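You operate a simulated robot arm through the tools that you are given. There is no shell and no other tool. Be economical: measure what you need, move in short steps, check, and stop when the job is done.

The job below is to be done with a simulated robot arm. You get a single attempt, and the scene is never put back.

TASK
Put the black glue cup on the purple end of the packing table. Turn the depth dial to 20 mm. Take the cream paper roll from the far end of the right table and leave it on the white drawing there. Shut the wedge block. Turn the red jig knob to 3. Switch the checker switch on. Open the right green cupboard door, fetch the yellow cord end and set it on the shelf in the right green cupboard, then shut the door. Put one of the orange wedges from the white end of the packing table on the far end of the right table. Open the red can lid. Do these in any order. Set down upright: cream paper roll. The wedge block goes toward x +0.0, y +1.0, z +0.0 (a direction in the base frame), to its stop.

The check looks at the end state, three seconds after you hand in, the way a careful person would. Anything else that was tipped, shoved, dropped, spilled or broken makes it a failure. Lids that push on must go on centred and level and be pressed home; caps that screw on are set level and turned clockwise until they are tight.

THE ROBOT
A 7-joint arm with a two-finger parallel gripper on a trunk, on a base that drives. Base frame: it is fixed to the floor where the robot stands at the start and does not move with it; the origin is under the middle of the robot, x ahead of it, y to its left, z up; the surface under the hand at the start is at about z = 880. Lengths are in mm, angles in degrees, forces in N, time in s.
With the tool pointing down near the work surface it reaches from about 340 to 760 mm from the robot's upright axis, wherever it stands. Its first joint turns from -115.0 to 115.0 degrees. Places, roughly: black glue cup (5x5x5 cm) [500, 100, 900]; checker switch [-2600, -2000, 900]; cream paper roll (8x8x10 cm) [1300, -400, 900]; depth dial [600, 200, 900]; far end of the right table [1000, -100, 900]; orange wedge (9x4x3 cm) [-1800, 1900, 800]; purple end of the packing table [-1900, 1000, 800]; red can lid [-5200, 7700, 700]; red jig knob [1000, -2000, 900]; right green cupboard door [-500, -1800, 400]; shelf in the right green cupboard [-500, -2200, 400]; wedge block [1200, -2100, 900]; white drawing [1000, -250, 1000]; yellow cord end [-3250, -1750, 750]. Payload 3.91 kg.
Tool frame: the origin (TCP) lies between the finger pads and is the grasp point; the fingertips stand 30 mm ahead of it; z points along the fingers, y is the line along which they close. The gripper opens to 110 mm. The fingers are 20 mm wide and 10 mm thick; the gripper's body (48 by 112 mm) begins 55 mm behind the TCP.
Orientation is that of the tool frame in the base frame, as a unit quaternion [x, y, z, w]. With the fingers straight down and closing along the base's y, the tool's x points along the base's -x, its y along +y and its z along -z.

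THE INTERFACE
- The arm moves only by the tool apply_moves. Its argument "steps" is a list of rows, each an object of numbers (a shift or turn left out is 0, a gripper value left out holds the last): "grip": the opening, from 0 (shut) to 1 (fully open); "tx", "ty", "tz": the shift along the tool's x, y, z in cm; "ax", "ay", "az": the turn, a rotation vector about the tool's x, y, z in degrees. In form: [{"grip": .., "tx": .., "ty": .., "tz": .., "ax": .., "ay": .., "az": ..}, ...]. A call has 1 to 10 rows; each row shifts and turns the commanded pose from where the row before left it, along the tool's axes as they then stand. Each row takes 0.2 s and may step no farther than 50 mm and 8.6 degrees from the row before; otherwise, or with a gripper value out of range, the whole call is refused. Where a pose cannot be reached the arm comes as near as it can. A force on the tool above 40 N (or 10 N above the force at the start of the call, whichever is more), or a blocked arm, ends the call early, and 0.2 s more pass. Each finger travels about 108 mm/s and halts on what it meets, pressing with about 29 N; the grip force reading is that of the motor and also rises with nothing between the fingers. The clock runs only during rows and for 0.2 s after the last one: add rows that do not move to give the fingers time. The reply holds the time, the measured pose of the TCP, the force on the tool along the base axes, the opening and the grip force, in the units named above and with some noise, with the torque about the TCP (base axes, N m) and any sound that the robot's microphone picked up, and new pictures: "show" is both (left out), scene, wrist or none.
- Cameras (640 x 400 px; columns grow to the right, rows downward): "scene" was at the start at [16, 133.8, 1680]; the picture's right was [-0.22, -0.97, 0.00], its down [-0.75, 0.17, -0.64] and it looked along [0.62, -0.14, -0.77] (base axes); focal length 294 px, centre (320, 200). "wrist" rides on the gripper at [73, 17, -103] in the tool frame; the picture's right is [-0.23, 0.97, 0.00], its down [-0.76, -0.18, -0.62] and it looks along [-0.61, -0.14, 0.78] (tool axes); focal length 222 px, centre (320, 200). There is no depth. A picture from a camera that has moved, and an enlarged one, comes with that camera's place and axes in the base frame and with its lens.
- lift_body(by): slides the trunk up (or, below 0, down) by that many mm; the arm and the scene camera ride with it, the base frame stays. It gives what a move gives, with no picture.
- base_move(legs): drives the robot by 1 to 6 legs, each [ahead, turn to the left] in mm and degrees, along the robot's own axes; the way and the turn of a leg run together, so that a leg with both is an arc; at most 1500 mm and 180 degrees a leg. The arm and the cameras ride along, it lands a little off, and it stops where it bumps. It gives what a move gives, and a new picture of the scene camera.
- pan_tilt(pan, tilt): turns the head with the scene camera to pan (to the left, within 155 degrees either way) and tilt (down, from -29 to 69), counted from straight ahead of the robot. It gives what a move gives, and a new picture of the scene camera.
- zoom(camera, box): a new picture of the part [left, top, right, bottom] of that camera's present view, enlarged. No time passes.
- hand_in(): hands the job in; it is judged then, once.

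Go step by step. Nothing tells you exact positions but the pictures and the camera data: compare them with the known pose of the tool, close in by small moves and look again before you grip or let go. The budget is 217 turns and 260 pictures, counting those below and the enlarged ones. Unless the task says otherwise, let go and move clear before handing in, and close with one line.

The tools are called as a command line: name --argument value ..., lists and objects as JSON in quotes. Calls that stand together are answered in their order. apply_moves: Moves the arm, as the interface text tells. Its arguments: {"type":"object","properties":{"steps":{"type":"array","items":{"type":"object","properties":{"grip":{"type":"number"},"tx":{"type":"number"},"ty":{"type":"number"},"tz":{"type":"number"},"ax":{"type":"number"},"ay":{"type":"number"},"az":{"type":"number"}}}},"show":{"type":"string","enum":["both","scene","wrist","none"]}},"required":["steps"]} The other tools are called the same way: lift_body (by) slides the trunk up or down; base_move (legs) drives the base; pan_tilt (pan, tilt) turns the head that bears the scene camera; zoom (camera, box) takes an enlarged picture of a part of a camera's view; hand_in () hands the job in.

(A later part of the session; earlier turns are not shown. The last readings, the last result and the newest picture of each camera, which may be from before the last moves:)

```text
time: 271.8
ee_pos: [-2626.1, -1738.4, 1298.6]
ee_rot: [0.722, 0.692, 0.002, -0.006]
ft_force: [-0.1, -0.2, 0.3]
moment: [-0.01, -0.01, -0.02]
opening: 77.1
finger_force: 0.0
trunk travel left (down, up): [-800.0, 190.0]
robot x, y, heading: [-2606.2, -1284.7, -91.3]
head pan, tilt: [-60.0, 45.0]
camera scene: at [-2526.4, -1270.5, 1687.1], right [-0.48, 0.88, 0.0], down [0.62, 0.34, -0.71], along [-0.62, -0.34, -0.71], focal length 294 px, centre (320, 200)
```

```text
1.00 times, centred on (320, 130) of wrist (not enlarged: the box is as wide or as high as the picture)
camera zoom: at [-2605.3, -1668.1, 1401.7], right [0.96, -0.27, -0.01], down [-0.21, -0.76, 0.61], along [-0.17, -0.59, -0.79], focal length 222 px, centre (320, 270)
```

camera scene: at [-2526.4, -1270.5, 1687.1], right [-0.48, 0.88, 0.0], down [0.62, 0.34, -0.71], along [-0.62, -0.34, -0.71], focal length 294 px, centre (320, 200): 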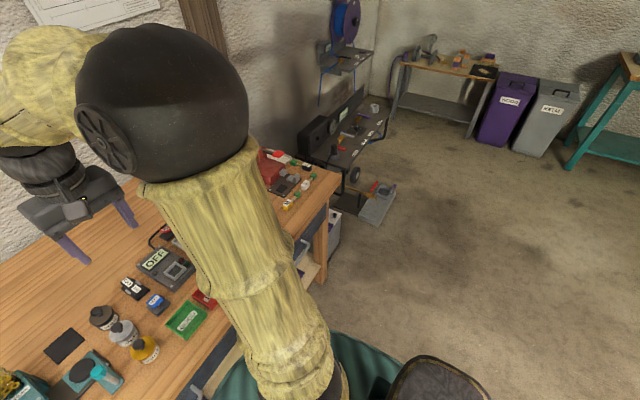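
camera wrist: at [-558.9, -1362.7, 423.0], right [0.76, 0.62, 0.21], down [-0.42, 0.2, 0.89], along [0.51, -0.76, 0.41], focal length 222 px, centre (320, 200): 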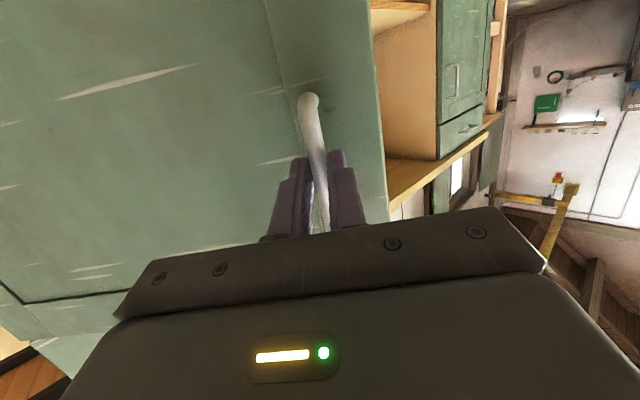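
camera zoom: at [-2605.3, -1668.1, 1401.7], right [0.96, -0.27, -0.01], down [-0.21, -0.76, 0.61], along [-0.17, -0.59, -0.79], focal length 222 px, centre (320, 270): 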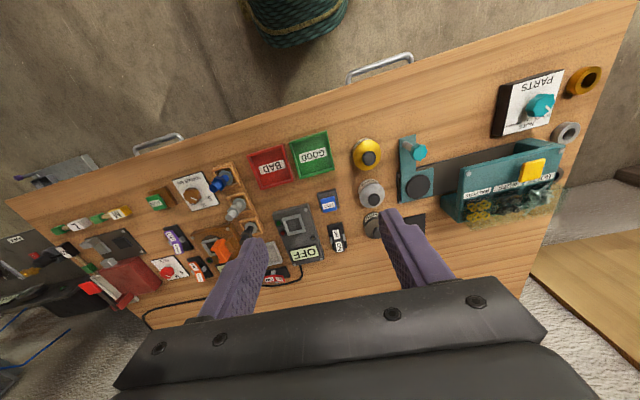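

The checker is the device showing OFF; its ON/OFF rocker is near (-2646, -1953). I'll bring the closed hand above it for a closer look.

apply_moves --steps '[{"tx": -4.3, "grip": 0}, {"tx": -4.3}, {"tx": -4.3}, {"tx": -4.3}, {"tx": -3.4, "ty": -1}, {"tz": 4.5}, {"tz": 4.5}, {"tz": 4.5}, {"tz": 4.5}, {"tz": 3}]' --show "wrist"

zoom --camera "wrist" --box '[240, 40, 440, 190]'

```text
time: 274.0
ee_pos: [-2645.4, -1944.4, 1086.9]
ee_rot: [0.722, 0.691, 0.002, -0.006]
ft_force: [-0.4, 0.3, -0.6]
moment: [-0.04, 0.0, 0.03]
opening: 0.0
finger_force: 29.4
trunk travel left (down, up): [-800.0, 190.0]
robot x, y, heading: [-2611.8, -1288.5, -91.6]
head pan, tilt: [-60.0, 45.0]
camera wrist: at [-2624.5, -1873.1, 1189.3], right [0.96, -0.27, -0.01], down [-0.21, -0.76, 0.61], along [-0.17, -0.59, -0.79], focal length 222 px, centre (320, 200)
```

wrist: 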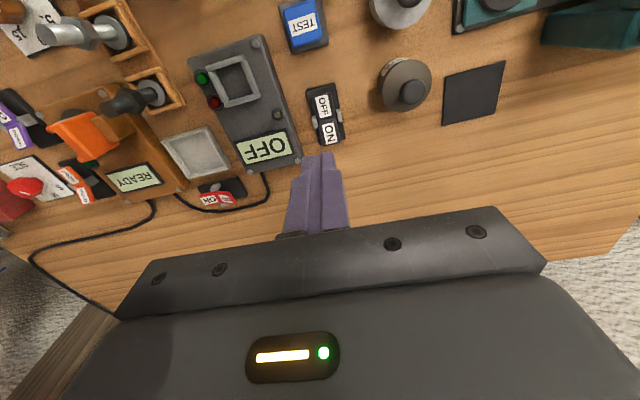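

```text
2.67 times, centred on (340, 115) of wrist
camera zoom: at [-2624.5, -1873.1, 1189.3], right [0.96, -0.27, -0.01], down [-0.21, -0.76, 0.61], along [-0.17, -0.59, -0.79], focal length 592 px, centre (267, 427)
```

zoom: 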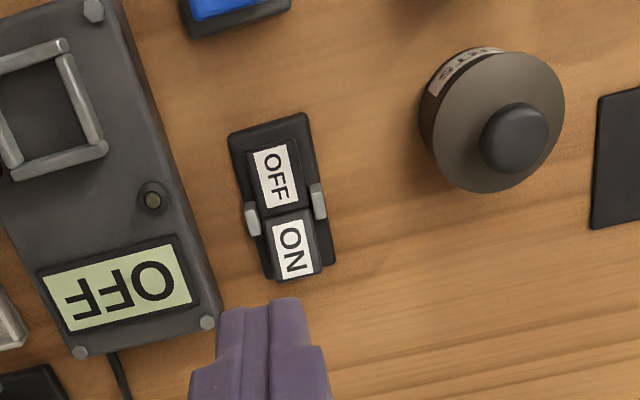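

apply_moves --steps '[{"tx": -3.9, "ty": 0.2}, {"tz": 4.5}, {"tz": 4.5}, {"tz": 3.5}, {}]' --show "wrist"

zoom --camera "wrist" --box '[240, 80, 400, 200]'

```text
time: 275.2
ee_pos: [-2646.0, -1980.0, 961.5]
ee_rot: [0.722, 0.692, 0.003, -0.007]
ft_force: [0.5, 0.2, 0.6]
moment: [-0.03, -0.02, 0.01]
opening: 0.0
finger_force: 28.8
trunk travel left (down, up): [-800.0, 190.0]
robot x, y, heading: [-2612.1, -1286.6, -91.4]
head pan, tilt: [-60.0, 45.0]
camera wrist: at [-2624.8, -1909.9, 1064.1], right [0.96, -0.27, -0.01], down [-0.21, -0.76, 0.62], along [-0.17, -0.59, -0.79], focal length 222 px, centre (320, 200)
```

wrist: 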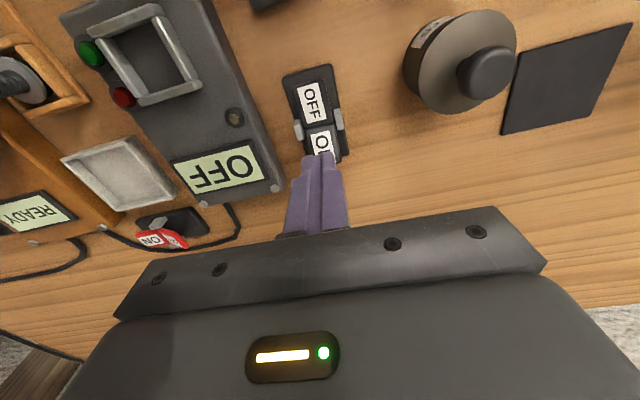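

```text
3.33 times, centred on (320, 140) of wrist
camera zoom: at [-2624.8, -1909.9, 1064.1], right [0.96, -0.27, -0.01], down [-0.21, -0.76, 0.62], along [-0.17, -0.59, -0.79], focal length 740 px, centre (320, 400)
```

zoom: 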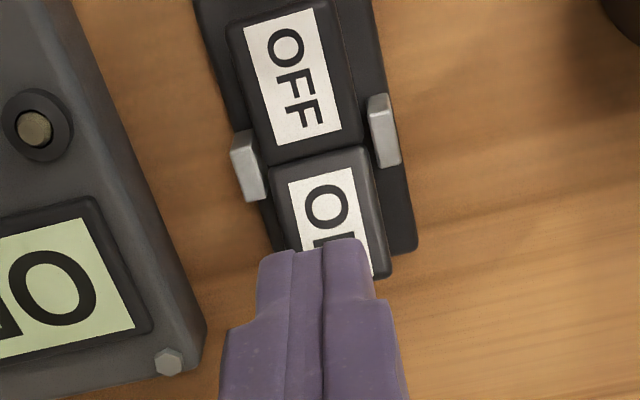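

apply_moves --steps '[{"ty": 0.3, "tz": 0.5}, {"tz": 0.5}, {"tz": 0.5}, {"tz": 0.5}, {"tz": 0.5}, {"tz": 0.4}, {"tz": 0.4}, {"tz": 0.4}]' --show "wrist"

```text
time: 277.0
ee_pos: [-2641.6, -1979.2, 924.1]
ee_rot: [0.722, 0.692, 0.003, -0.006]
ft_force: [0.1, 0.0, -0.3]
moment: [0.01, -0.01, -0.01]
opening: 0.1
finger_force: 28.7
trunk travel left (down, up): [-800.0, 190.0]
robot x, y, heading: [-2612.2, -1286.0, -91.6]
head pan, tilt: [-60.0, 45.0]
camera wrist: at [-2621.8, -1908.3, 1026.5], right [0.96, -0.27, -0.01], down [-0.21, -0.76, 0.61], along [-0.17, -0.59, -0.79], focal length 222 px, centre (320, 200)
```

wrist: 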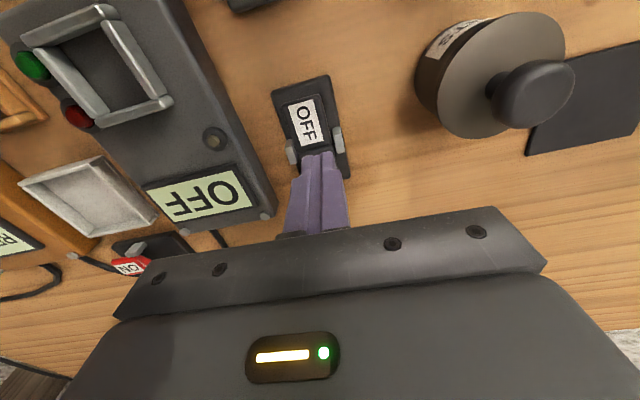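

Still no contact at tip z ≈ 894; continue pressing down gently.

apply_moves --steps '[{"tz": 0.3}, {"tz": 0.3}, {"tz": 0.3}, {"tz": 0.3}, {"tz": 0.3}, {"tz": 0.3}]' --show "wrist"

```text
time: 278.2
ee_pos: [-2643.0, -1983.3, 915.7]
ee_rot: [0.722, 0.692, -0.001, -0.001]
ft_force: [0.2, -1.1, 14.1]
moment: [0.22, 0.0, 0.05]
opening: 0.0
finger_force: 29.1
trunk travel left (down, up): [-800.0, 190.0]
robot x, y, heading: [-2611.4, -1289.1, -91.6]
head pan, tilt: [-60.0, 45.0]
stopped in row 6: the force on the tool passed its limit at 43 N (the readings are from after the stop); the commanded pose is now the measured one
camera wrist: at [-2622.1, -1910.9, 1016.7], right [0.96, -0.27, 0.0], down [-0.21, -0.75, 0.62], along [-0.17, -0.6, -0.78], focal length 222 px, centre (320, 200)
```

wrist: 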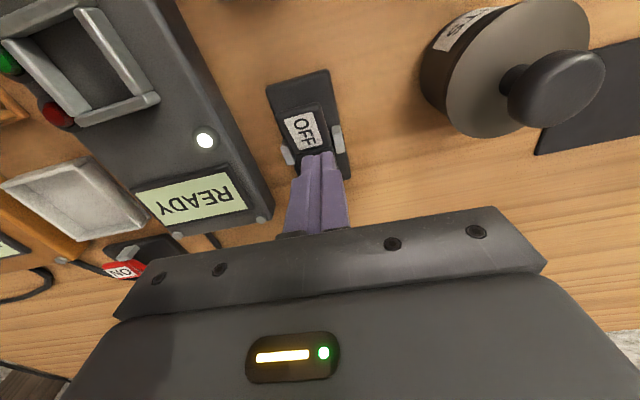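

The checker now reads READY. I'll raise the hand and look for the yellow cord end.

apply_moves --steps '[{"tz": -5}, {"tz": -5}, {"tz": -5}, {"tz": -5}, {"tz": -5}, {"tz": -5, "tx": 1}, {"tx": 4.5}, {"tx": 4.5}, {"tx": 4.5}, {"tx": 4.5}]' --show "none"

base_move --legs '[[-150, 0], [0, -70]]'

pan_tilt --pan 25 --tilt 35

```text
refused: row 6 steps farther than a row can; nothing moved
```

```text
time: 279.1
ee_pos: [-2641.7, -1976.3, 921.1]
ee_rot: [0.723, 0.691, -0.011, 0.008]
ft_force: [-1.1, -0.2, 0.4]
moment: [-0.03, -0.04, 0.02]
opening: 0.0
finger_force: 29.0
trunk travel left (down, up): [-800.0, 190.0]
robot x, y, heading: [-2607.9, -1272.5, -91.5]
head pan, tilt: [-60.0, 45.0]
stopped in leg 1: the force on the tool passed its limit at 49 N (the readings are from after the stop); the commanded pose is now the measured one
camera scene: at [-2526.1, -1254.5, 1687.0], right [-0.48, 0.88, 0.0], down [0.62, 0.34, -0.71], along [-0.62, -0.34, -0.71], focal length 294 px, centre (320, 200)
```

scene: 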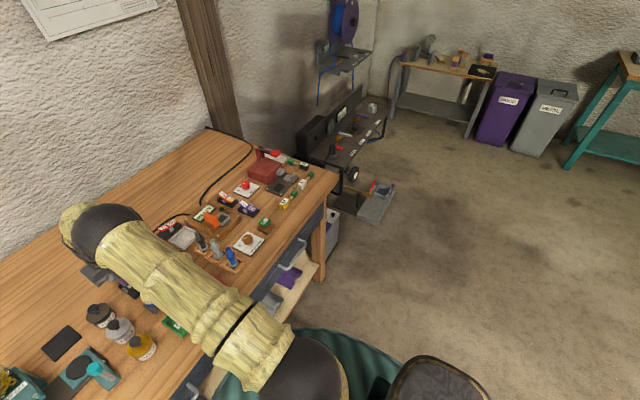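

```text
time: 280.7
ee_pos: [-2642.6, -1977.8, 919.6]
ee_rot: [0.722, 0.692, -0.011, 0.007]
ft_force: [-0.5, -0.1, -0.5]
moment: [0.02, -0.01, 0.01]
opening: 0.0
finger_force: 29.0
trunk travel left (down, up): [-800.0, 190.0]
robot x, y, heading: [-2610.8, -1275.2, -91.5]
head pan, tilt: [25.0, 35.0]
camera scene: at [-2419.6, -1299.8, 1701.9], right [-0.92, -0.4, 0.0], down [-0.23, 0.53, -0.82], along [0.33, -0.75, -0.57], focal length 294 px, centre (320, 200)
```

scene: 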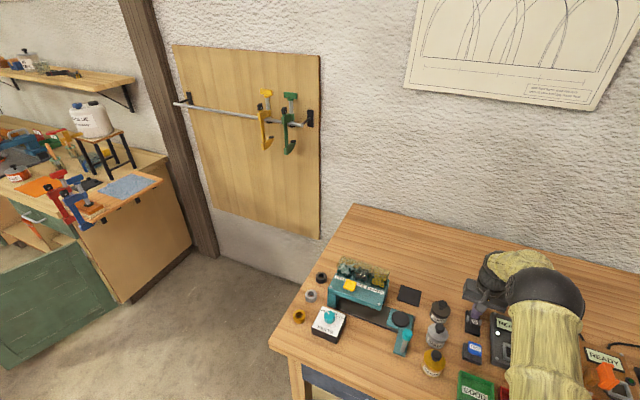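

The raise was refused and the base nudged the hand against the rocker; it stopped early. I'll raise now and check the switch.

apply_moves --steps '[{"tz": -4}, {"tz": -4}, {"tz": -4}, {"tz": -4}, {}]' --show "wrist"

```text
time: 281.9
ee_pos: [-2642.2, -1972.6, 1079.8]
ee_rot: [0.723, 0.691, -0.011, 0.007]
ft_force: [-0.1, -0.4, -0.6]
moment: [0.01, -0.01, 0.01]
opening: 0.1
finger_force: 29.2
trunk travel left (down, up): [-800.0, 190.0]
robot x, y, heading: [-2608.5, -1271.5, -91.6]
head pan, tilt: [25.0, 35.0]
camera wrist: at [-2620.9, -1897.7, 1179.1], right [0.96, -0.27, 0.0], down [-0.21, -0.74, 0.64], along [-0.17, -0.62, -0.77], focal length 222 px, centre (320, 200)
```

wrist: 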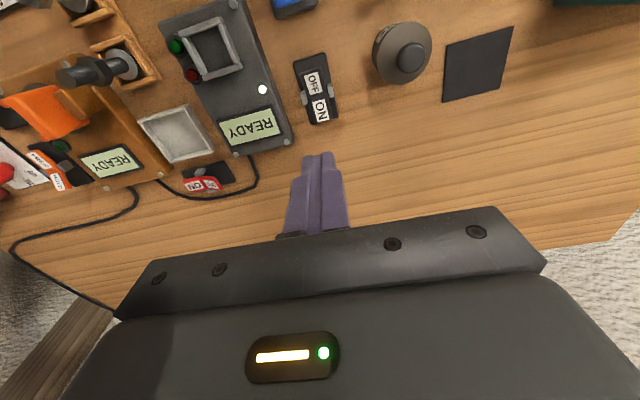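

Switch is on and intact. Retract the arm and look toward the bench's right end for the cord.

apply_moves --steps '[{"tz": -4, "ay": 1.8}, {"tz": -4}, {"tx": 4.5, "tz": -2}, {"tx": 4.5, "tz": -2}, {"tx": 4.5}, {"tx": 4.5}, {"tx": 4.5}]' --show "none"

pan_tilt --pan -50 --tilt 48

zoom --camera "scene" --box '[180, 100, 420, 280]'

```text
time: 283.5
ee_pos: [-2632.0, -1743.8, 1202.0]
ee_rot: [0.723, 0.691, 0.001, -0.003]
ft_force: [0.0, 0.4, 1.4]
moment: [0.0, 0.0, 0.03]
opening: 0.1
finger_force: 29.2
trunk travel left (down, up): [-800.0, 190.0]
robot x, y, heading: [-2613.1, -1272.9, -91.5]
head pan, tilt: [25.0, 35.0]
```

```text
time: 285.0
ee_pos: [-2630.4, -1746.7, 1201.3]
ee_rot: [0.722, 0.692, 0.003, -0.004]
ft_force: [0.1, -0.5, 0.8]
moment: [-0.01, 0.02, 0.01]
opening: 0.0
finger_force: 28.9
trunk travel left (down, up): [-800.0, 190.0]
robot x, y, heading: [-2607.7, -1275.1, -91.4]
head pan, tilt: [-50.0, 48.0]
camera scene: at [-2516.3, -1268.1, 1682.9], right [-0.62, 0.78, 0.0], down [0.58, 0.46, -0.67], along [-0.52, -0.42, -0.74], focal length 294 px, centre (320, 200)
```

scene: 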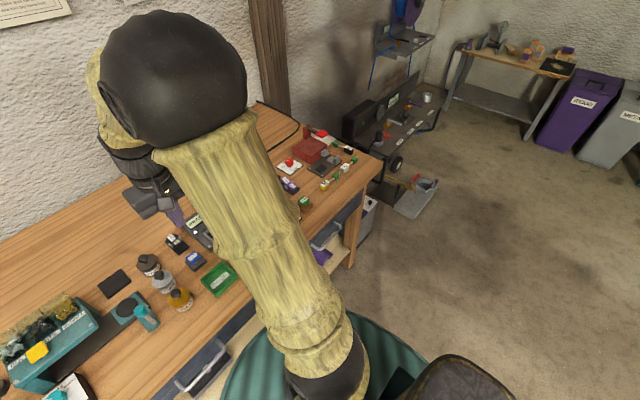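

```text
2.22 times, centred on (300, 190) of scene
camera zoom: at [-2516.3, -1268.1, 1682.9], right [-0.62, 0.78, 0.0], down [0.58, 0.46, -0.67], along [-0.52, -0.42, -0.74], focal length 652 px, centre (364, 222)
```

zoom: 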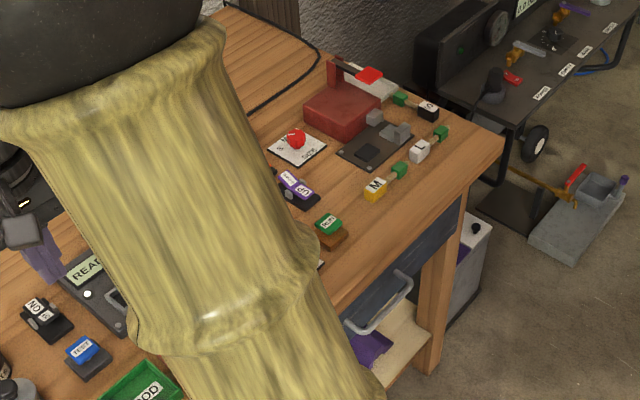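

The likely "yellow cord end" is the small yellow piece (M) near (-3146, -1753) at the bench's right end. I'll drive over for a closer look.

base_move --legs '[[0, -88.6], [500, 0], [0, 88.6]]'

zoom --camera "wrist" --box '[160, 0, 480, 200]'

```text
time: 299.3
ee_pos: [-3090.3, -1755.1, 1201.2]
ee_rot: [0.698, 0.716, 0.002, -0.003]
ft_force: [-0.5, -0.1, -0.5]
moment: [0.01, -0.03, -0.01]
opening: 0.0
finger_force: 28.9
trunk travel left (down, up): [-800.0, 190.0]
robot x, y, heading: [-3099.9, -1282.1, -87.4]
head pan, tilt: [-50.0, 48.0]
camera scene: at [-3008.5, -1270.1, 1682.9], right [-0.68, 0.74, 0.0], down [0.55, 0.5, -0.67], along [-0.49, -0.45, -0.74], focal length 294 px, centre (320, 200)
```

scene: 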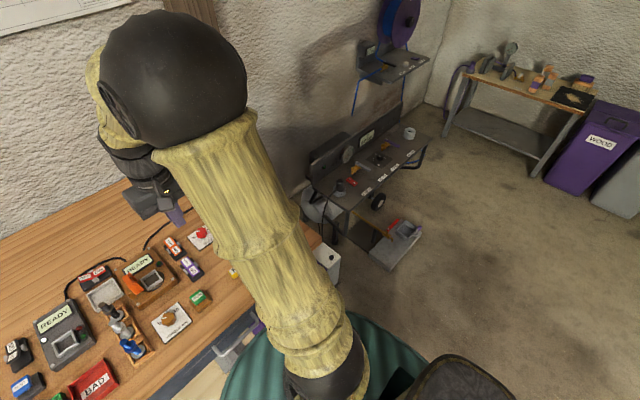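

```text
2.00 times, centred on (320, 100) of wrist
camera zoom: at [-3074.6, -1683.0, 1303.9], right [0.98, -0.2, 0.0], down [-0.16, -0.77, 0.62], along [-0.13, -0.61, -0.79], focal length 444 px, centre (320, 400)
```

zoom: 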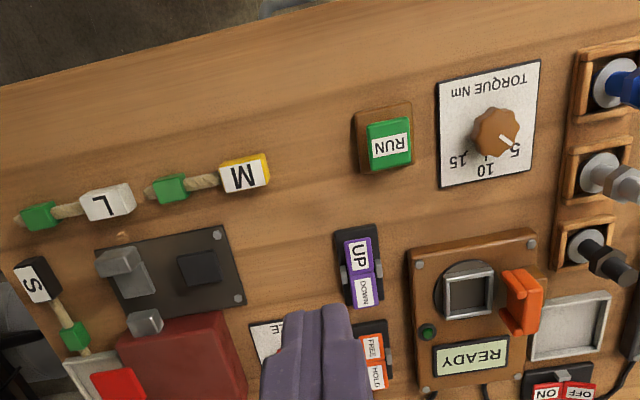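

It's a short cord with a yellow tag (M). I'll grasp it from above, turn it to point away from the robot, set it down near the front, then regrasp with a 45° hand suited to the shelf.

apply_moves --steps '[{"ty": -3.3, "grip": 0.6}, {"ty": -3.3}, {"az": 8.5}, {"az": 8.5}, {"az": 8.5}, {"az": 8.5}, {"az": 8.5}, {"az": 8.5}, {"az": 8.5}, {"az": 8.5}]' --show "none"

apply_moves --steps '[{"az": 8.5}, {"az": 8.5}, {"az": 2}, {"tz": 5}, {"tz": 5}, {"tz": 4}, {}]' --show "wrist"

```text
time: 301.5
ee_pos: [-3155.6, -1757.1, 1201.3]
ee_rot: [0.979, 0.202, -0.001, -0.004]
ft_force: [-0.1, 0.5, -0.1]
moment: [-0.01, 0.0, 0.01]
opening: 66.2
finger_force: 0.0
trunk travel left (down, up): [-800.0, 190.0]
robot x, y, heading: [-3101.8, -1282.0, -87.2]
head pan, tilt: [-50.0, 48.0]
```

```text
time: 303.1
ee_pos: [-3156.0, -1756.0, 1062.4]
ee_rot: [0.999, 0.039, -0.002, -0.002]
ft_force: [-0.3, 0.7, 0.2]
moment: [-0.03, 0.01, 0.0]
opening: 65.9
finger_force: 0.0
trunk travel left (down, up): [-800.0, 190.0]
robot x, y, heading: [-3097.7, -1280.7, -87.6]
head pan, tilt: [-50.0, 48.0]
camera wrist: at [-3082.2, -1766.6, 1164.2], right [-0.15, -0.99, -0.01], down [-0.77, 0.11, 0.63], along [-0.62, 0.1, -0.78], focal length 222 px, centre (320, 200)
```

wrist: 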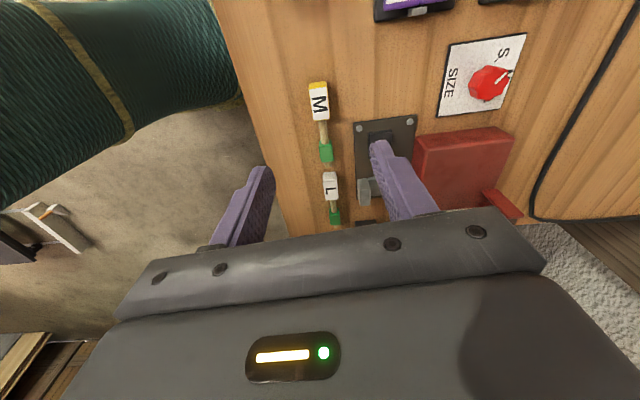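

apply_moves --steps '[{"ty": -0.4, "tz": 4}, {"tz": 4.5}, {"tz": 4}, {"tz": 1.8}, {}]' --show "wrist"

```text
time: 304.3
ee_pos: [-3157.4, -1752.9, 918.3]
ee_rot: [0.999, 0.039, -0.002, -0.002]
ft_force: [-0.2, -0.2, 0.3]
moment: [0.0, -0.01, 0.03]
opening: 65.8
finger_force: 0.2
trunk travel left (down, up): [-800.0, 190.0]
robot x, y, heading: [-3101.7, -1281.6, -87.5]
head pan, tilt: [-50.0, 48.0]
camera wrist: at [-3083.5, -1763.5, 1019.2], right [-0.15, -0.99, -0.01], down [-0.77, 0.11, 0.63], along [-0.62, 0.1, -0.78], focal length 222 px, centre (320, 200)
```

wrist: 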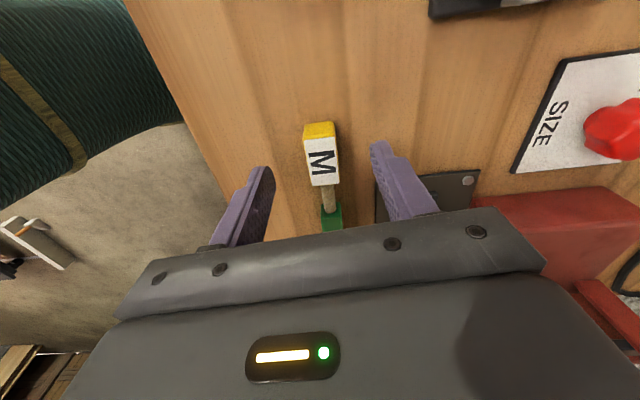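

apply_moves --steps '[{"tz": 0.6}, {"tz": 0.5}, {"tz": 0.4}, {}]' --show "wrist"

```text
time: 305.3
ee_pos: [-3157.8, -1751.1, 903.9]
ee_rot: [0.999, 0.039, -0.002, -0.004]
ft_force: [0.7, 0.1, 0.2]
moment: [-0.01, -0.02, -0.02]
opening: 66.1
finger_force: 0.1
trunk travel left (down, up): [-800.0, 190.0]
robot x, y, heading: [-3099.7, -1283.1, -87.3]
head pan, tilt: [-50.0, 48.0]
camera wrist: at [-3083.9, -1763.2, 1004.9], right [-0.15, -0.99, -0.01], down [-0.77, 0.11, 0.63], along [-0.62, 0.1, -0.78], focal length 222 px, centre (320, 200)
```

wrist: 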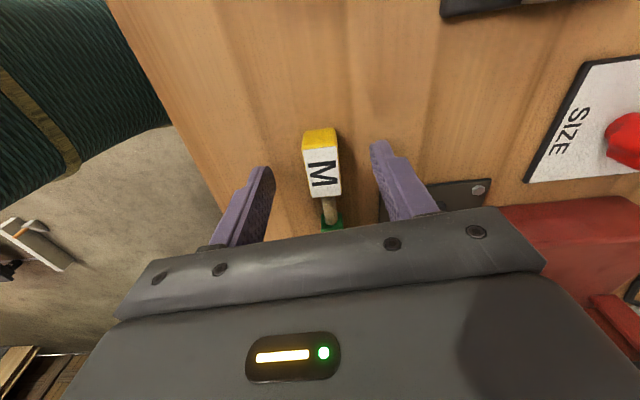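

apply_moves --steps '[{"tz": 0.4}, {"grip": 0}, {}, {}, {}, {"tz": -0.6}, {"tz": -1}, {"tz": -2}, {"tz": -3}, {}]' --show "wrist"

```text
time: 307.5
ee_pos: [-3155.9, -1751.7, 964.3]
ee_rot: [0.999, 0.039, -0.001, -0.003]
ft_force: [0.1, -0.7, -1.3]
moment: [0.0, -0.01, 0.06]
opening: 20.9
finger_force: 29.1
trunk travel left (down, up): [-800.0, 190.0]
robot x, y, heading: [-3104.5, -1282.6, -87.6]
head pan, tilt: [-50.0, 48.0]
camera wrist: at [-3082.0, -1763.8, 1066.0], right [-0.15, -0.99, -0.01], down [-0.77, 0.11, 0.63], along [-0.62, 0.1, -0.78], focal length 222 px, centre (320, 200)
```

wrist: 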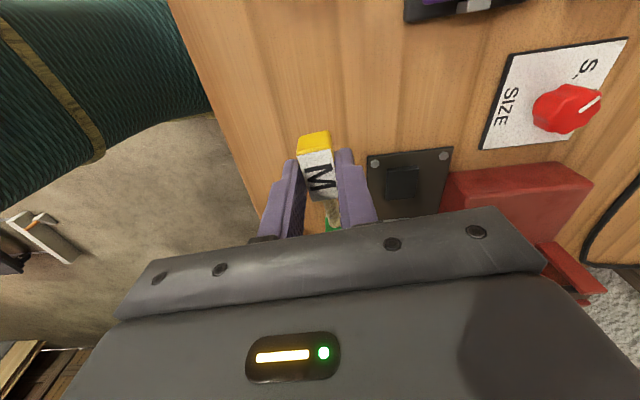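

Held. Raise, rotate the cord so the green tip points to the wall, and set it down near the front edge.

apply_moves --steps '[{"tz": -4}, {"az": -8.5}, {"az": -8.5}, {"az": -8.5}, {"az": -8.5}, {"az": -8.5}, {"az": -8.5}, {"az": -8.5}, {"az": -8.5}, {"az": -8.5}]' --show "none"

apply_moves --steps '[{"az": -7}, {"az": -6}, {"tx": 3, "ty": 1.6}, {"tx": 3, "ty": 1.6}, {"tx": 2.8, "ty": 1.5}, {"tz": 4}, {"tz": 3}, {}]' --show "wrist"

```text
time: 309.7
ee_pos: [-3157.7, -1752.1, 1005.4]
ee_rot: [0.76, 0.65, 0.001, -0.002]
ft_force: [1.4, -0.1, -0.2]
moment: [0.06, 0.02, 0.03]
opening: 20.9
finger_force: 28.9
trunk travel left (down, up): [-800.0, 190.0]
robot x, y, heading: [-3102.5, -1278.3, -87.5]
head pan, tilt: [-50.0, 48.0]
```

```text
time: 311.5
ee_pos: [-3116.5, -1660.9, 936.4]
ee_rot: [0.682, 0.731, 0.001, -0.004]
ft_force: [-0.4, -0.3, -0.2]
moment: [-0.01, 0.03, 0.03]
opening: 21.0
finger_force: 28.4
trunk travel left (down, up): [-800.0, 190.0]
robot x, y, heading: [-3099.9, -1282.6, -87.5]
head pan, tilt: [-50.0, 48.0]
camera wrist: at [-3104.7, -1587.6, 1038.7], right [0.99, -0.16, 0.0], down [-0.12, -0.78, 0.62], along [-0.1, -0.61, -0.79], focal length 222 px, centre (320, 200)
```

wrist: 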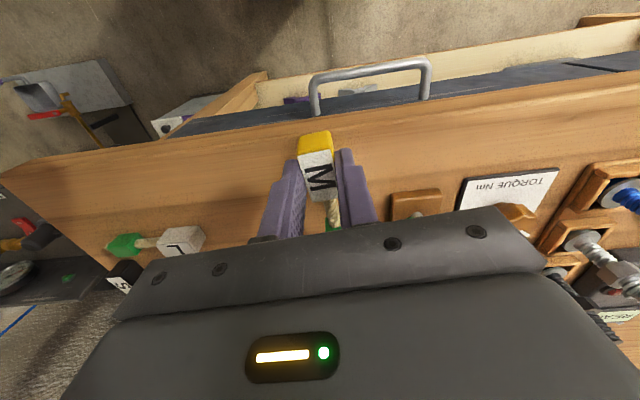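

Too near the edge; shift 4 cm inward, then lower and release.

apply_moves --steps '[{"tx": -4}, {"tz": 2}, {"tz": 1}, {"tz": 0.5}, {}, {"grip": 0.45}, {}, {"tz": -4}, {"tz": -5}, {}]' --show "wrist"

```text
time: 313.7
ee_pos: [-3112.5, -1702.8, 991.2]
ee_rot: [0.682, 0.731, 0.001, -0.004]
ft_force: [-0.4, 0.0, 0.0]
moment: [0.01, 0.01, 0.0]
opening: 49.7
finger_force: 0.0
trunk travel left (down, up): [-800.0, 190.0]
robot x, y, heading: [-3101.0, -1283.4, -87.8]
head pan, tilt: [-50.0, 48.0]
camera wrist: at [-3101.3, -1629.3, 1093.2], right [0.99, -0.16, 0.0], down [-0.12, -0.78, 0.62], along [-0.1, -0.61, -0.79], focal length 222 px, centre (320, 200)
```

wrist: 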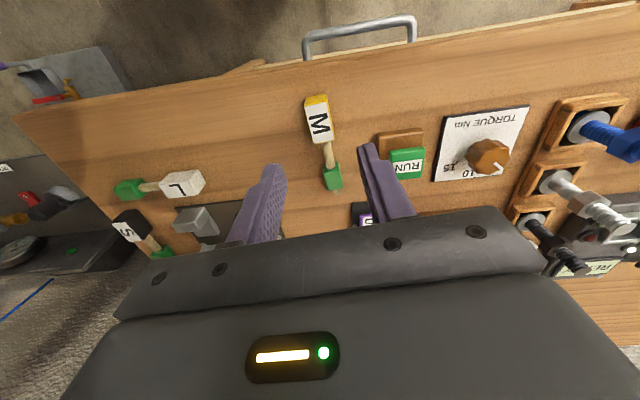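

Now back the base 18 cm, extend, and pitch the hand 45°.

base_move --legs '[[-180, 0]]'

apply_moves --steps '[{"tx": -4.5}, {"tx": -4.5}, {"tx": -4.5}, {"tx": -4.5}, {"ay": -7.5}, {"ay": -7.5}, {"ay": -7.5}, {"ay": -7.5}, {"ay": -7.5}, {"ay": -7.5}]' --show "both"

```text
time: 315.4
ee_pos: [-3119.2, -1518.9, 991.6]
ee_rot: [0.682, 0.732, 0.0, -0.003]
ft_force: [-0.5, -0.7, -0.4]
moment: [0.02, 0.04, 0.02]
opening: 49.6
finger_force: 0.0
trunk travel left (down, up): [-800.0, 190.0]
robot x, y, heading: [-3108.2, -1099.9, -87.2]
head pan, tilt: [-50.0, 48.0]
camera scene: at [-3016.8, -1086.6, 1682.9], right [-0.68, 0.74, 0.0], down [0.55, 0.5, -0.67], along [-0.49, -0.45, -0.74], focal length 294 px, centre (320, 200)
```

scene: 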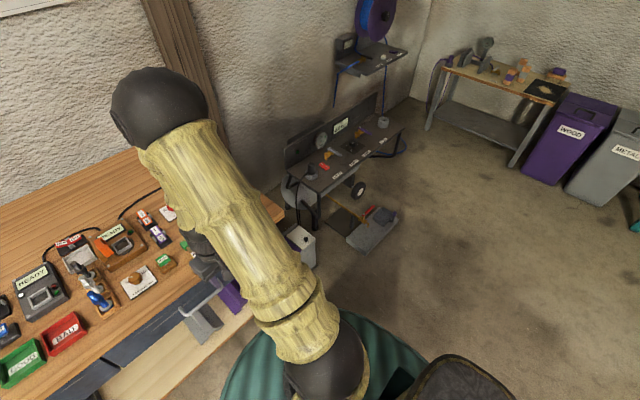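

```text
time: 317.6
ee_pos: [-3107.7, -1699.0, 991.0]
ee_rot: [0.629, 0.677, -0.26, 0.278]
ft_force: [-0.1, 0.3, 0.9]
moment: [0.02, 0.0, 0.02]
opening: 49.6
finger_force: 0.1
trunk travel left (down, up): [-800.0, 190.0]
robot x, y, heading: [-3108.5, -1097.6, -87.5]
head pan, tilt: [-50.0, 48.0]
camera scene: at [-3016.8, -1088.3, 1682.9], right [-0.68, 0.74, 0.0], down [0.55, 0.5, -0.67], along [-0.49, -0.45, -0.74], focal length 294 px, centre (320, 200)
camera wrist: at [-3100.0, -1574.3, 1011.5], right [0.98, -0.09, 0.16], down [-0.17, -0.12, 0.98], along [-0.07, -0.99, -0.13], focal length 222 px, centre (320, 200)
```

scene: 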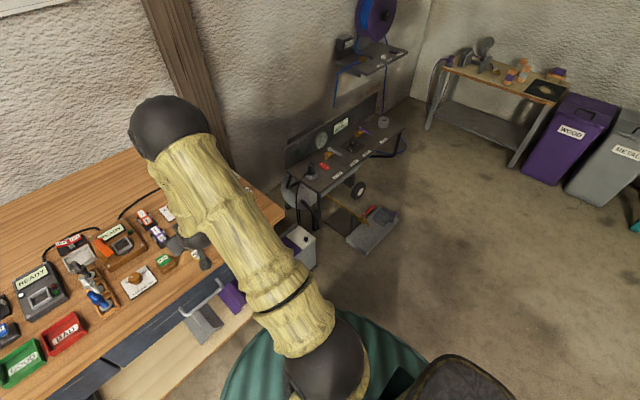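
wrist: 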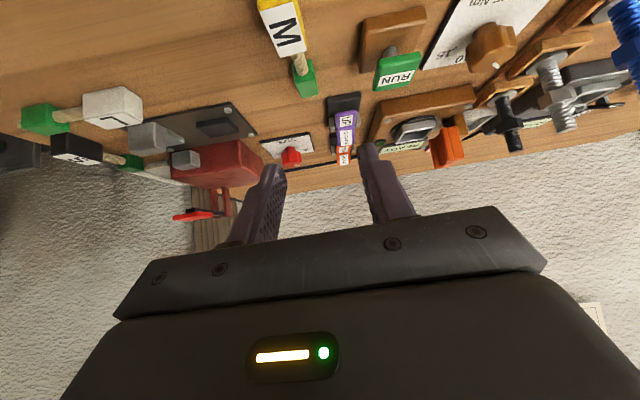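

apply_moves --steps '[{"tx": 2, "tz": 1.3, "ty": -0.4}, {"tx": 2, "tz": 1.4}, {"tx": 1.6, "tz": 1.3}, {"tx": 0.9, "tz": 0.8}, {}]' --show "wrist"

```text
time: 318.8
ee_pos: [-3111.3, -1688.1, 909.2]
ee_rot: [0.63, 0.677, -0.261, 0.279]
ft_force: [0.2, -0.5, 0.9]
moment: [0.01, 0.0, 0.01]
opening: 49.6
finger_force: 0.2
trunk travel left (down, up): [-800.0, 190.0]
robot x, y, heading: [-3109.2, -1102.0, -87.5]
head pan, tilt: [-50.0, 48.0]
camera wrist: at [-3104.2, -1562.3, 930.7], right [0.98, -0.09, 0.16], down [-0.17, -0.12, 0.98], along [-0.07, -0.99, -0.13], focal length 222 px, centre (320, 200)
```

wrist: 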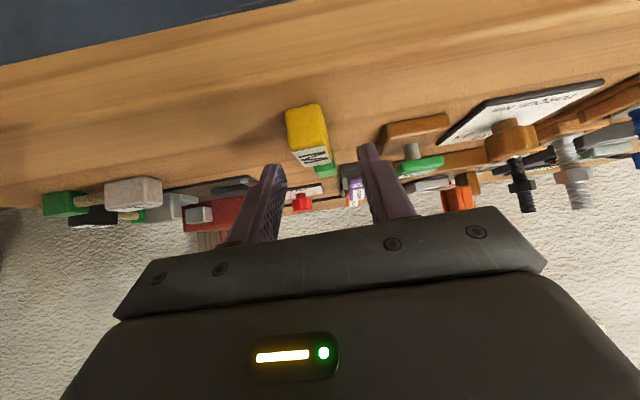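

apply_moves --steps '[{"tx": 0.8}, {"tx": 0.7}, {}, {"grip": 0}, {}, {}, {}]' --show "wrist"

```text
time: 320.4
ee_pos: [-3112.8, -1677.0, 899.8]
ee_rot: [0.63, 0.678, -0.26, 0.277]
ft_force: [0.1, -0.4, 0.2]
moment: [0.0, -0.02, -0.01]
opening: 21.0
finger_force: 28.8
trunk travel left (down, up): [-800.0, 190.0]
robot x, y, heading: [-3110.7, -1099.7, -87.5]
head pan, tilt: [-50.0, 48.0]
camera wrist: at [-3104.9, -1551.6, 920.1], right [0.98, -0.09, 0.16], down [-0.17, -0.12, 0.98], along [-0.07, -0.99, -0.13], focal length 222 px, centre (320, 200)
```

wrist: 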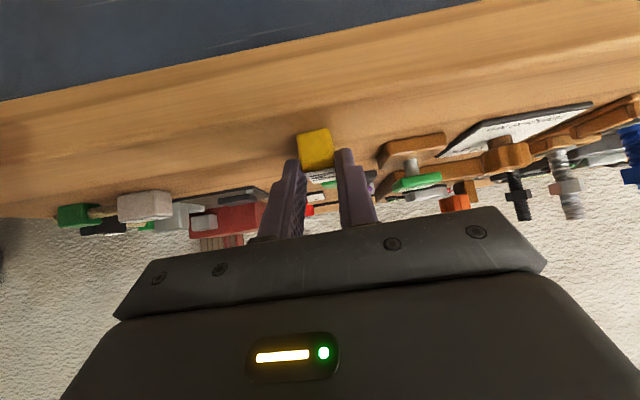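

apply_moves --steps '[{"tx": -0.5, "tz": -0.5}, {"tx": -0.8, "tz": -0.8}, {"tx": -1.2, "tz": -1.2}, {"tx": -1.8, "tz": -1.8}, {"tx": -2, "tz": -2}, {"tx": -2, "tz": -2}, {"tx": -2, "tz": -2}, {"tx": -2, "tz": -2}, {}]' --show "wrist"

```text
time: 322.4
ee_pos: [-3110.1, -1678.1, 1073.0]
ee_rot: [0.63, 0.678, -0.259, 0.277]
ft_force: [0.1, 0.5, -0.8]
moment: [0.02, 0.03, 0.01]
opening: 21.0
finger_force: 28.7
trunk travel left (down, up): [-800.0, 190.0]
robot x, y, heading: [-3107.7, -1098.8, -87.5]
head pan, tilt: [-50.0, 48.0]
camera wrist: at [-3103.1, -1551.8, 1093.8], right [0.98, -0.09, 0.16], down [-0.17, -0.12, 0.98], along [-0.07, -0.99, -0.13], focal length 222 px, centre (320, 200)
```

wrist: 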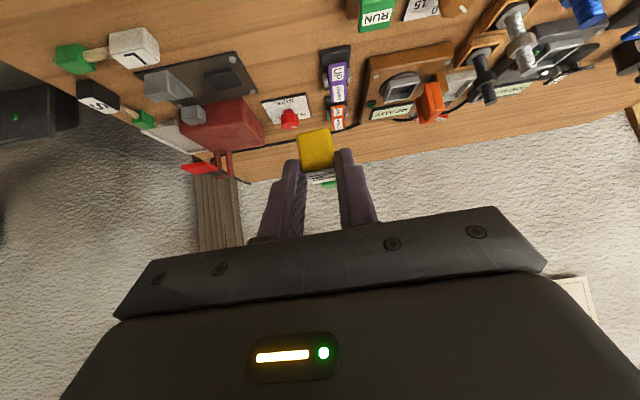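

The cord is held flat in the pitched hand. I'll drive back to the cupboard, staying clear of the open door.

base_move --legs '[[0, 97.7], [1122, 0], [1122, 0], [0, -38], [644, 0], [0, -70]]'

pan_tilt --pan -10 --tilt 50

```text
time: 352.1
ee_pos: [-398.1, -1558.0, 1072.5]
ee_rot: [0.682, 0.625, -0.28, 0.255]
ft_force: [-0.1, -0.4, -0.4]
moment: [0.02, -0.01, 0.01]
opening: 20.8
finger_force: 29.0
trunk travel left (down, up): [-800.0, 190.0]
robot x, y, heading: [-305.2, -988.8, -96.7]
head pan, tilt: [-50.0, 48.0]
camera scene: at [-211.0, -991.5, 1682.9], right [-0.55, 0.83, 0.0], down [0.62, 0.41, -0.67], along [-0.56, -0.37, -0.74], focal length 294 px, centre (320, 200)
```

scene: 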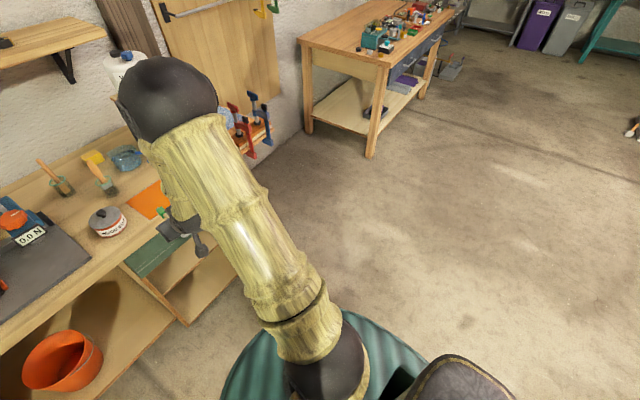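

```text
time: 353.2
ee_pos: [-398.2, -1557.8, 1073.6]
ee_rot: [0.682, 0.625, -0.281, 0.256]
ft_force: [0.8, 1.5, -0.4]
moment: [-0.01, -0.01, 0.03]
opening: 20.7
finger_force: 29.1
trunk travel left (down, up): [-800.0, 190.0]
robot x, y, heading: [-302.5, -991.1, -96.7]
head pan, tilt: [-10.0, 50.0]
camera scene: at [-167.2, -1021.8, 1680.2], right [-0.96, 0.29, 0.0], down [0.22, 0.73, -0.64], along [-0.18, -0.62, -0.77], focal length 294 px, centre (320, 200)
```

scene: 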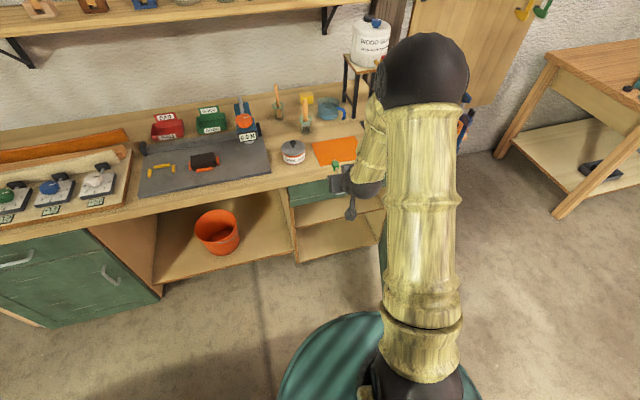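

lift_body --by -400

lift_body --by -190

pan_tilt --pan -14 --tilt 32

apply_moves --steps '[{}]' --show "wrist"

```text
time: 357.0
ee_pos: [-398.8, -1557.3, 673.0]
ee_rot: [0.682, 0.625, -0.281, 0.256]
ft_force: [-0.6, 0.7, -0.7]
moment: [-0.01, 0.03, 0.01]
opening: 20.8
finger_force: 29.0
trunk travel left (down, up): [-400.0, 590.0]
robot x, y, heading: [-306.0, -994.0, -96.7]
head pan, tilt: [-10.0, 50.0]
```

```text
time: 359.1
ee_pos: [-398.1, -1558.1, 482.6]
ee_rot: [0.682, 0.625, -0.281, 0.255]
ft_force: [0.2, 0.7, -0.3]
moment: [-0.01, -0.01, -0.01]
opening: 21.0
finger_force: 28.8
trunk travel left (down, up): [-210.0, 780.0]
robot x, y, heading: [-302.2, -986.6, -96.6]
head pan, tilt: [-10.0, 50.0]
```

```text
time: 359.9
ee_pos: [-398.2, -1557.3, 483.1]
ee_rot: [0.682, 0.625, -0.282, 0.255]
ft_force: [-0.2, 0.2, 0.3]
moment: [0.03, -0.01, 0.01]
opening: 21.1
finger_force: 28.9
trunk travel left (down, up): [-210.0, 780.0]
robot x, y, heading: [-305.1, -986.7, -96.6]
head pan, tilt: [-14.0, 32.0]
camera scene: at [-176.6, -1031.8, 1116.5], right [-0.94, 0.35, 0.0], down [0.19, 0.5, -0.85], along [-0.3, -0.79, -0.53], focal length 294 px, centre (320, 200)
```

scene: 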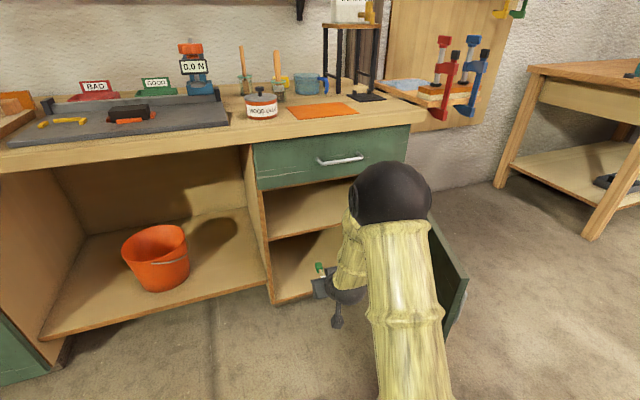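

```text
time: 360.3
ee_pos: [-398.0, -1557.4, 482.6]
ee_rot: [0.682, 0.625, -0.28, 0.256]
ft_force: [0.6, 0.0, -0.8]
moment: [0.03, 0.0, -0.04]
opening: 20.8
finger_force: 29.1
trunk travel left (down, up): [-210.0, 780.0]
robot x, y, heading: [-303.6, -988.3, -96.6]
head pan, tilt: [-14.0, 32.0]
camera wrist: at [-370.5, -1435.1, 503.8], right [0.96, -0.25, 0.16], down [-0.18, -0.09, 0.98], along [-0.23, -0.96, -0.13], focal length 222 px, centre (320, 200)
```

wrist: 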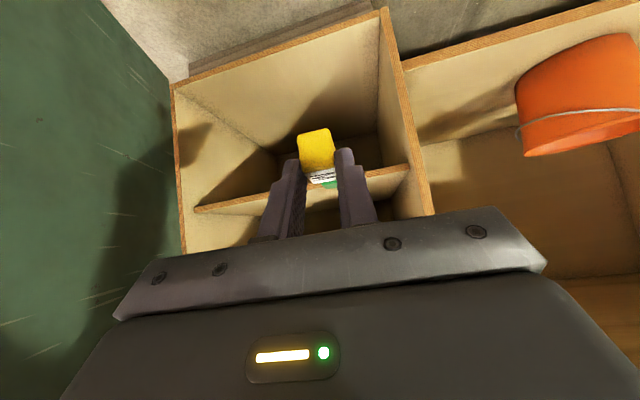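

The elbow may meet the drawer front if I drive fully in, so I'll extend the arm first and re-check.

apply_moves --steps '[{"tx": -2.1, "tz": 2.1}, {"tx": -2.1, "tz": 2.1}, {"tx": -2.1, "tz": 2.1}, {"tx": -2.1, "tz": 2.1}, {}]' --show "scene"

```text
time: 361.5
ee_pos: [-408.4, -1676.2, 480.5]
ee_rot: [0.682, 0.625, -0.281, 0.256]
ft_force: [-0.1, -0.2, 0.8]
moment: [0.02, -0.02, -0.01]
opening: 21.0
finger_force: 29.4
trunk travel left (down, up): [-210.0, 780.0]
robot x, y, heading: [-304.6, -990.1, -96.4]
head pan, tilt: [-14.0, 32.0]
camera scene: at [-176.6, -1031.8, 1116.5], right [-0.94, 0.35, 0.0], down [0.19, 0.5, -0.85], along [-0.3, -0.79, -0.53], focal length 294 px, centre (320, 200)
```

scene: 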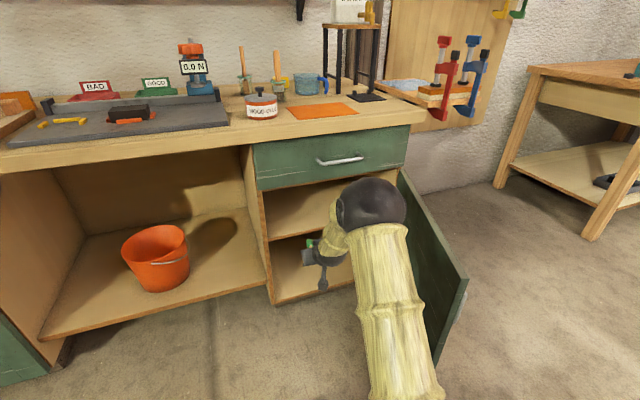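

Now there's room: drive forward 18 cm into the cupboard.

base_move --legs '[[180, 0]]'

apply_moves --steps '[{}]' --show "wrist"

```text
time: 363.1
ee_pos: [-428.3, -1851.2, 482.0]
ee_rot: [0.682, 0.625, -0.281, 0.255]
ft_force: [-1.2, 0.1, -0.4]
moment: [0.02, 0.0, 0.0]
opening: 20.8
finger_force: 29.3
trunk travel left (down, up): [-210.0, 780.0]
robot x, y, heading: [-322.4, -1167.7, -96.6]
head pan, tilt: [-14.0, 32.0]
camera scene: at [-196.8, -1207.0, 1116.5], right [-0.94, 0.35, 0.0], down [0.19, 0.5, -0.85], along [-0.3, -0.79, -0.53], focal length 294 px, centre (320, 200)
```

scene: 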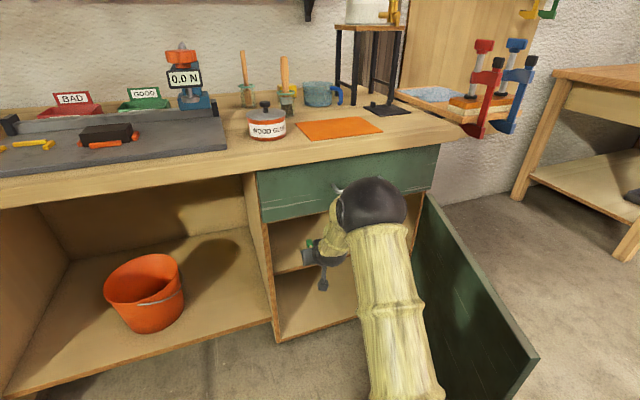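

```text
time: 363.6
ee_pos: [-428.6, -1852.0, 481.2]
ee_rot: [0.682, 0.625, -0.281, 0.256]
ft_force: [1.0, 1.0, 0.4]
moment: [0.0, 0.0, 0.0]
opening: 21.0
finger_force: 29.0
trunk travel left (down, up): [-210.0, 780.0]
robot x, y, heading: [-322.6, -1164.3, -96.9]
head pan, tilt: [-14.0, 32.0]
camera wrist: at [-400.6, -1728.8, 501.8], right [0.96, -0.25, 0.16], down [-0.18, -0.09, 0.98], along [-0.23, -0.96, -0.13], focal length 222 px, centre (320, 200)
```

wrist: 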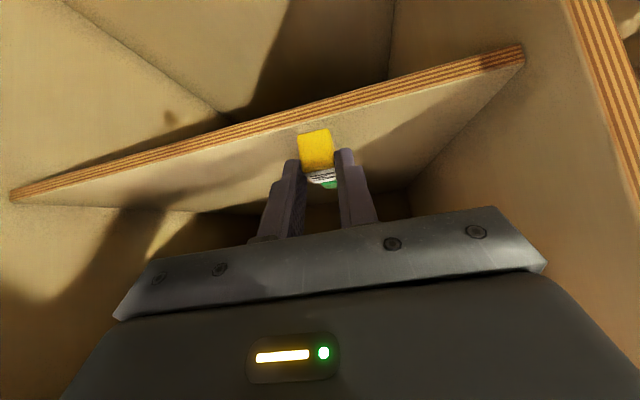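

The shelf is recessed (front edge about y = -1888), so I must go deeper. I'll flatten the hand's pitch to clear the drawer, then extend further in.

apply_moves --steps '[{"ay": -7.5}, {"ay": -7.5}, {"tz": 1.8, "tx": -0.7}, {"tz": 1.8, "tx": -0.7}, {"tz": 1.8, "tx": -0.7}, {"tz": 1.7, "tx": -0.6}, {}]' --show "both"

```text
time: 365.1
ee_pos: [-434.7, -1927.3, 468.1]
ee_rot: [0.64, 0.586, -0.367, 0.334]
ft_force: [-0.1, -0.3, -1.2]
moment: [0.04, -0.01, -0.01]
opening: 21.1
finger_force: 29.7
trunk travel left (down, up): [-210.0, 780.0]
robot x, y, heading: [-327.1, -1165.3, -96.7]
head pan, tilt: [-14.0, 32.0]
camera scene: at [-196.8, -1207.1, 1116.5], right [-0.94, 0.35, 0.0], down [0.19, 0.5, -0.85], along [-0.3, -0.79, -0.53], focal length 294 px, centre (320, 200)
camera wrist: at [-406.6, -1803.1, 455.5], right [0.96, -0.2, 0.19], down [-0.16, 0.17, 0.97], along [-0.23, -0.97, 0.13], focal length 222 px, centre (320, 200)
```

scene: 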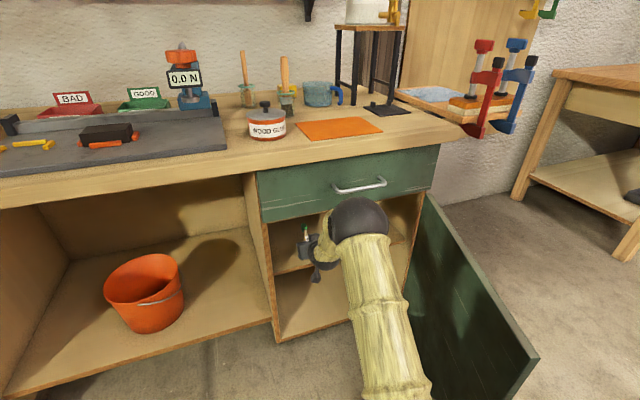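
wrist: 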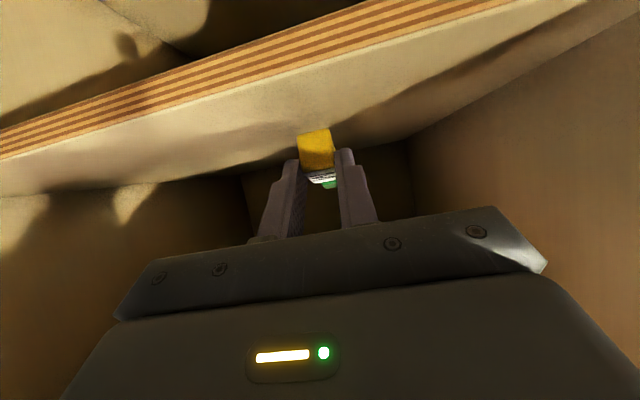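

apply_moves --steps '[{"tz": 0.35, "tx": 0.6}, {"tz": 0.3, "tx": 0.5}, {"tz": 0.15, "tx": 0.26}, {}]' --show "wrist"

```text
time: 366.1
ee_pos: [-436.0, -1926.7, 456.3]
ee_rot: [0.638, 0.586, -0.369, 0.337]
ft_force: [2.1, -2.3, 13.9]
moment: [-0.31, -0.08, 0.03]
opening: 21.0
finger_force: 28.2
trunk travel left (down, up): [-210.0, 780.0]
robot x, y, heading: [-326.1, -1163.1, -96.6]
head pan, tilt: [-14.0, 32.0]
camera wrist: at [-407.0, -1803.3, 443.0], right [0.96, -0.2, 0.19], down [-0.16, 0.17, 0.97], along [-0.23, -0.96, 0.14], focal length 222 px, centre (320, 200)
```

wrist: 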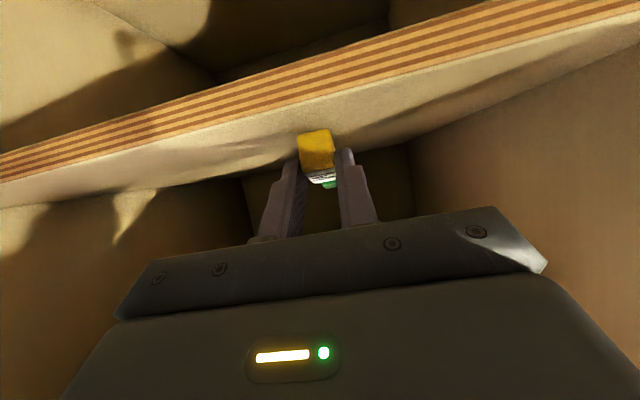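

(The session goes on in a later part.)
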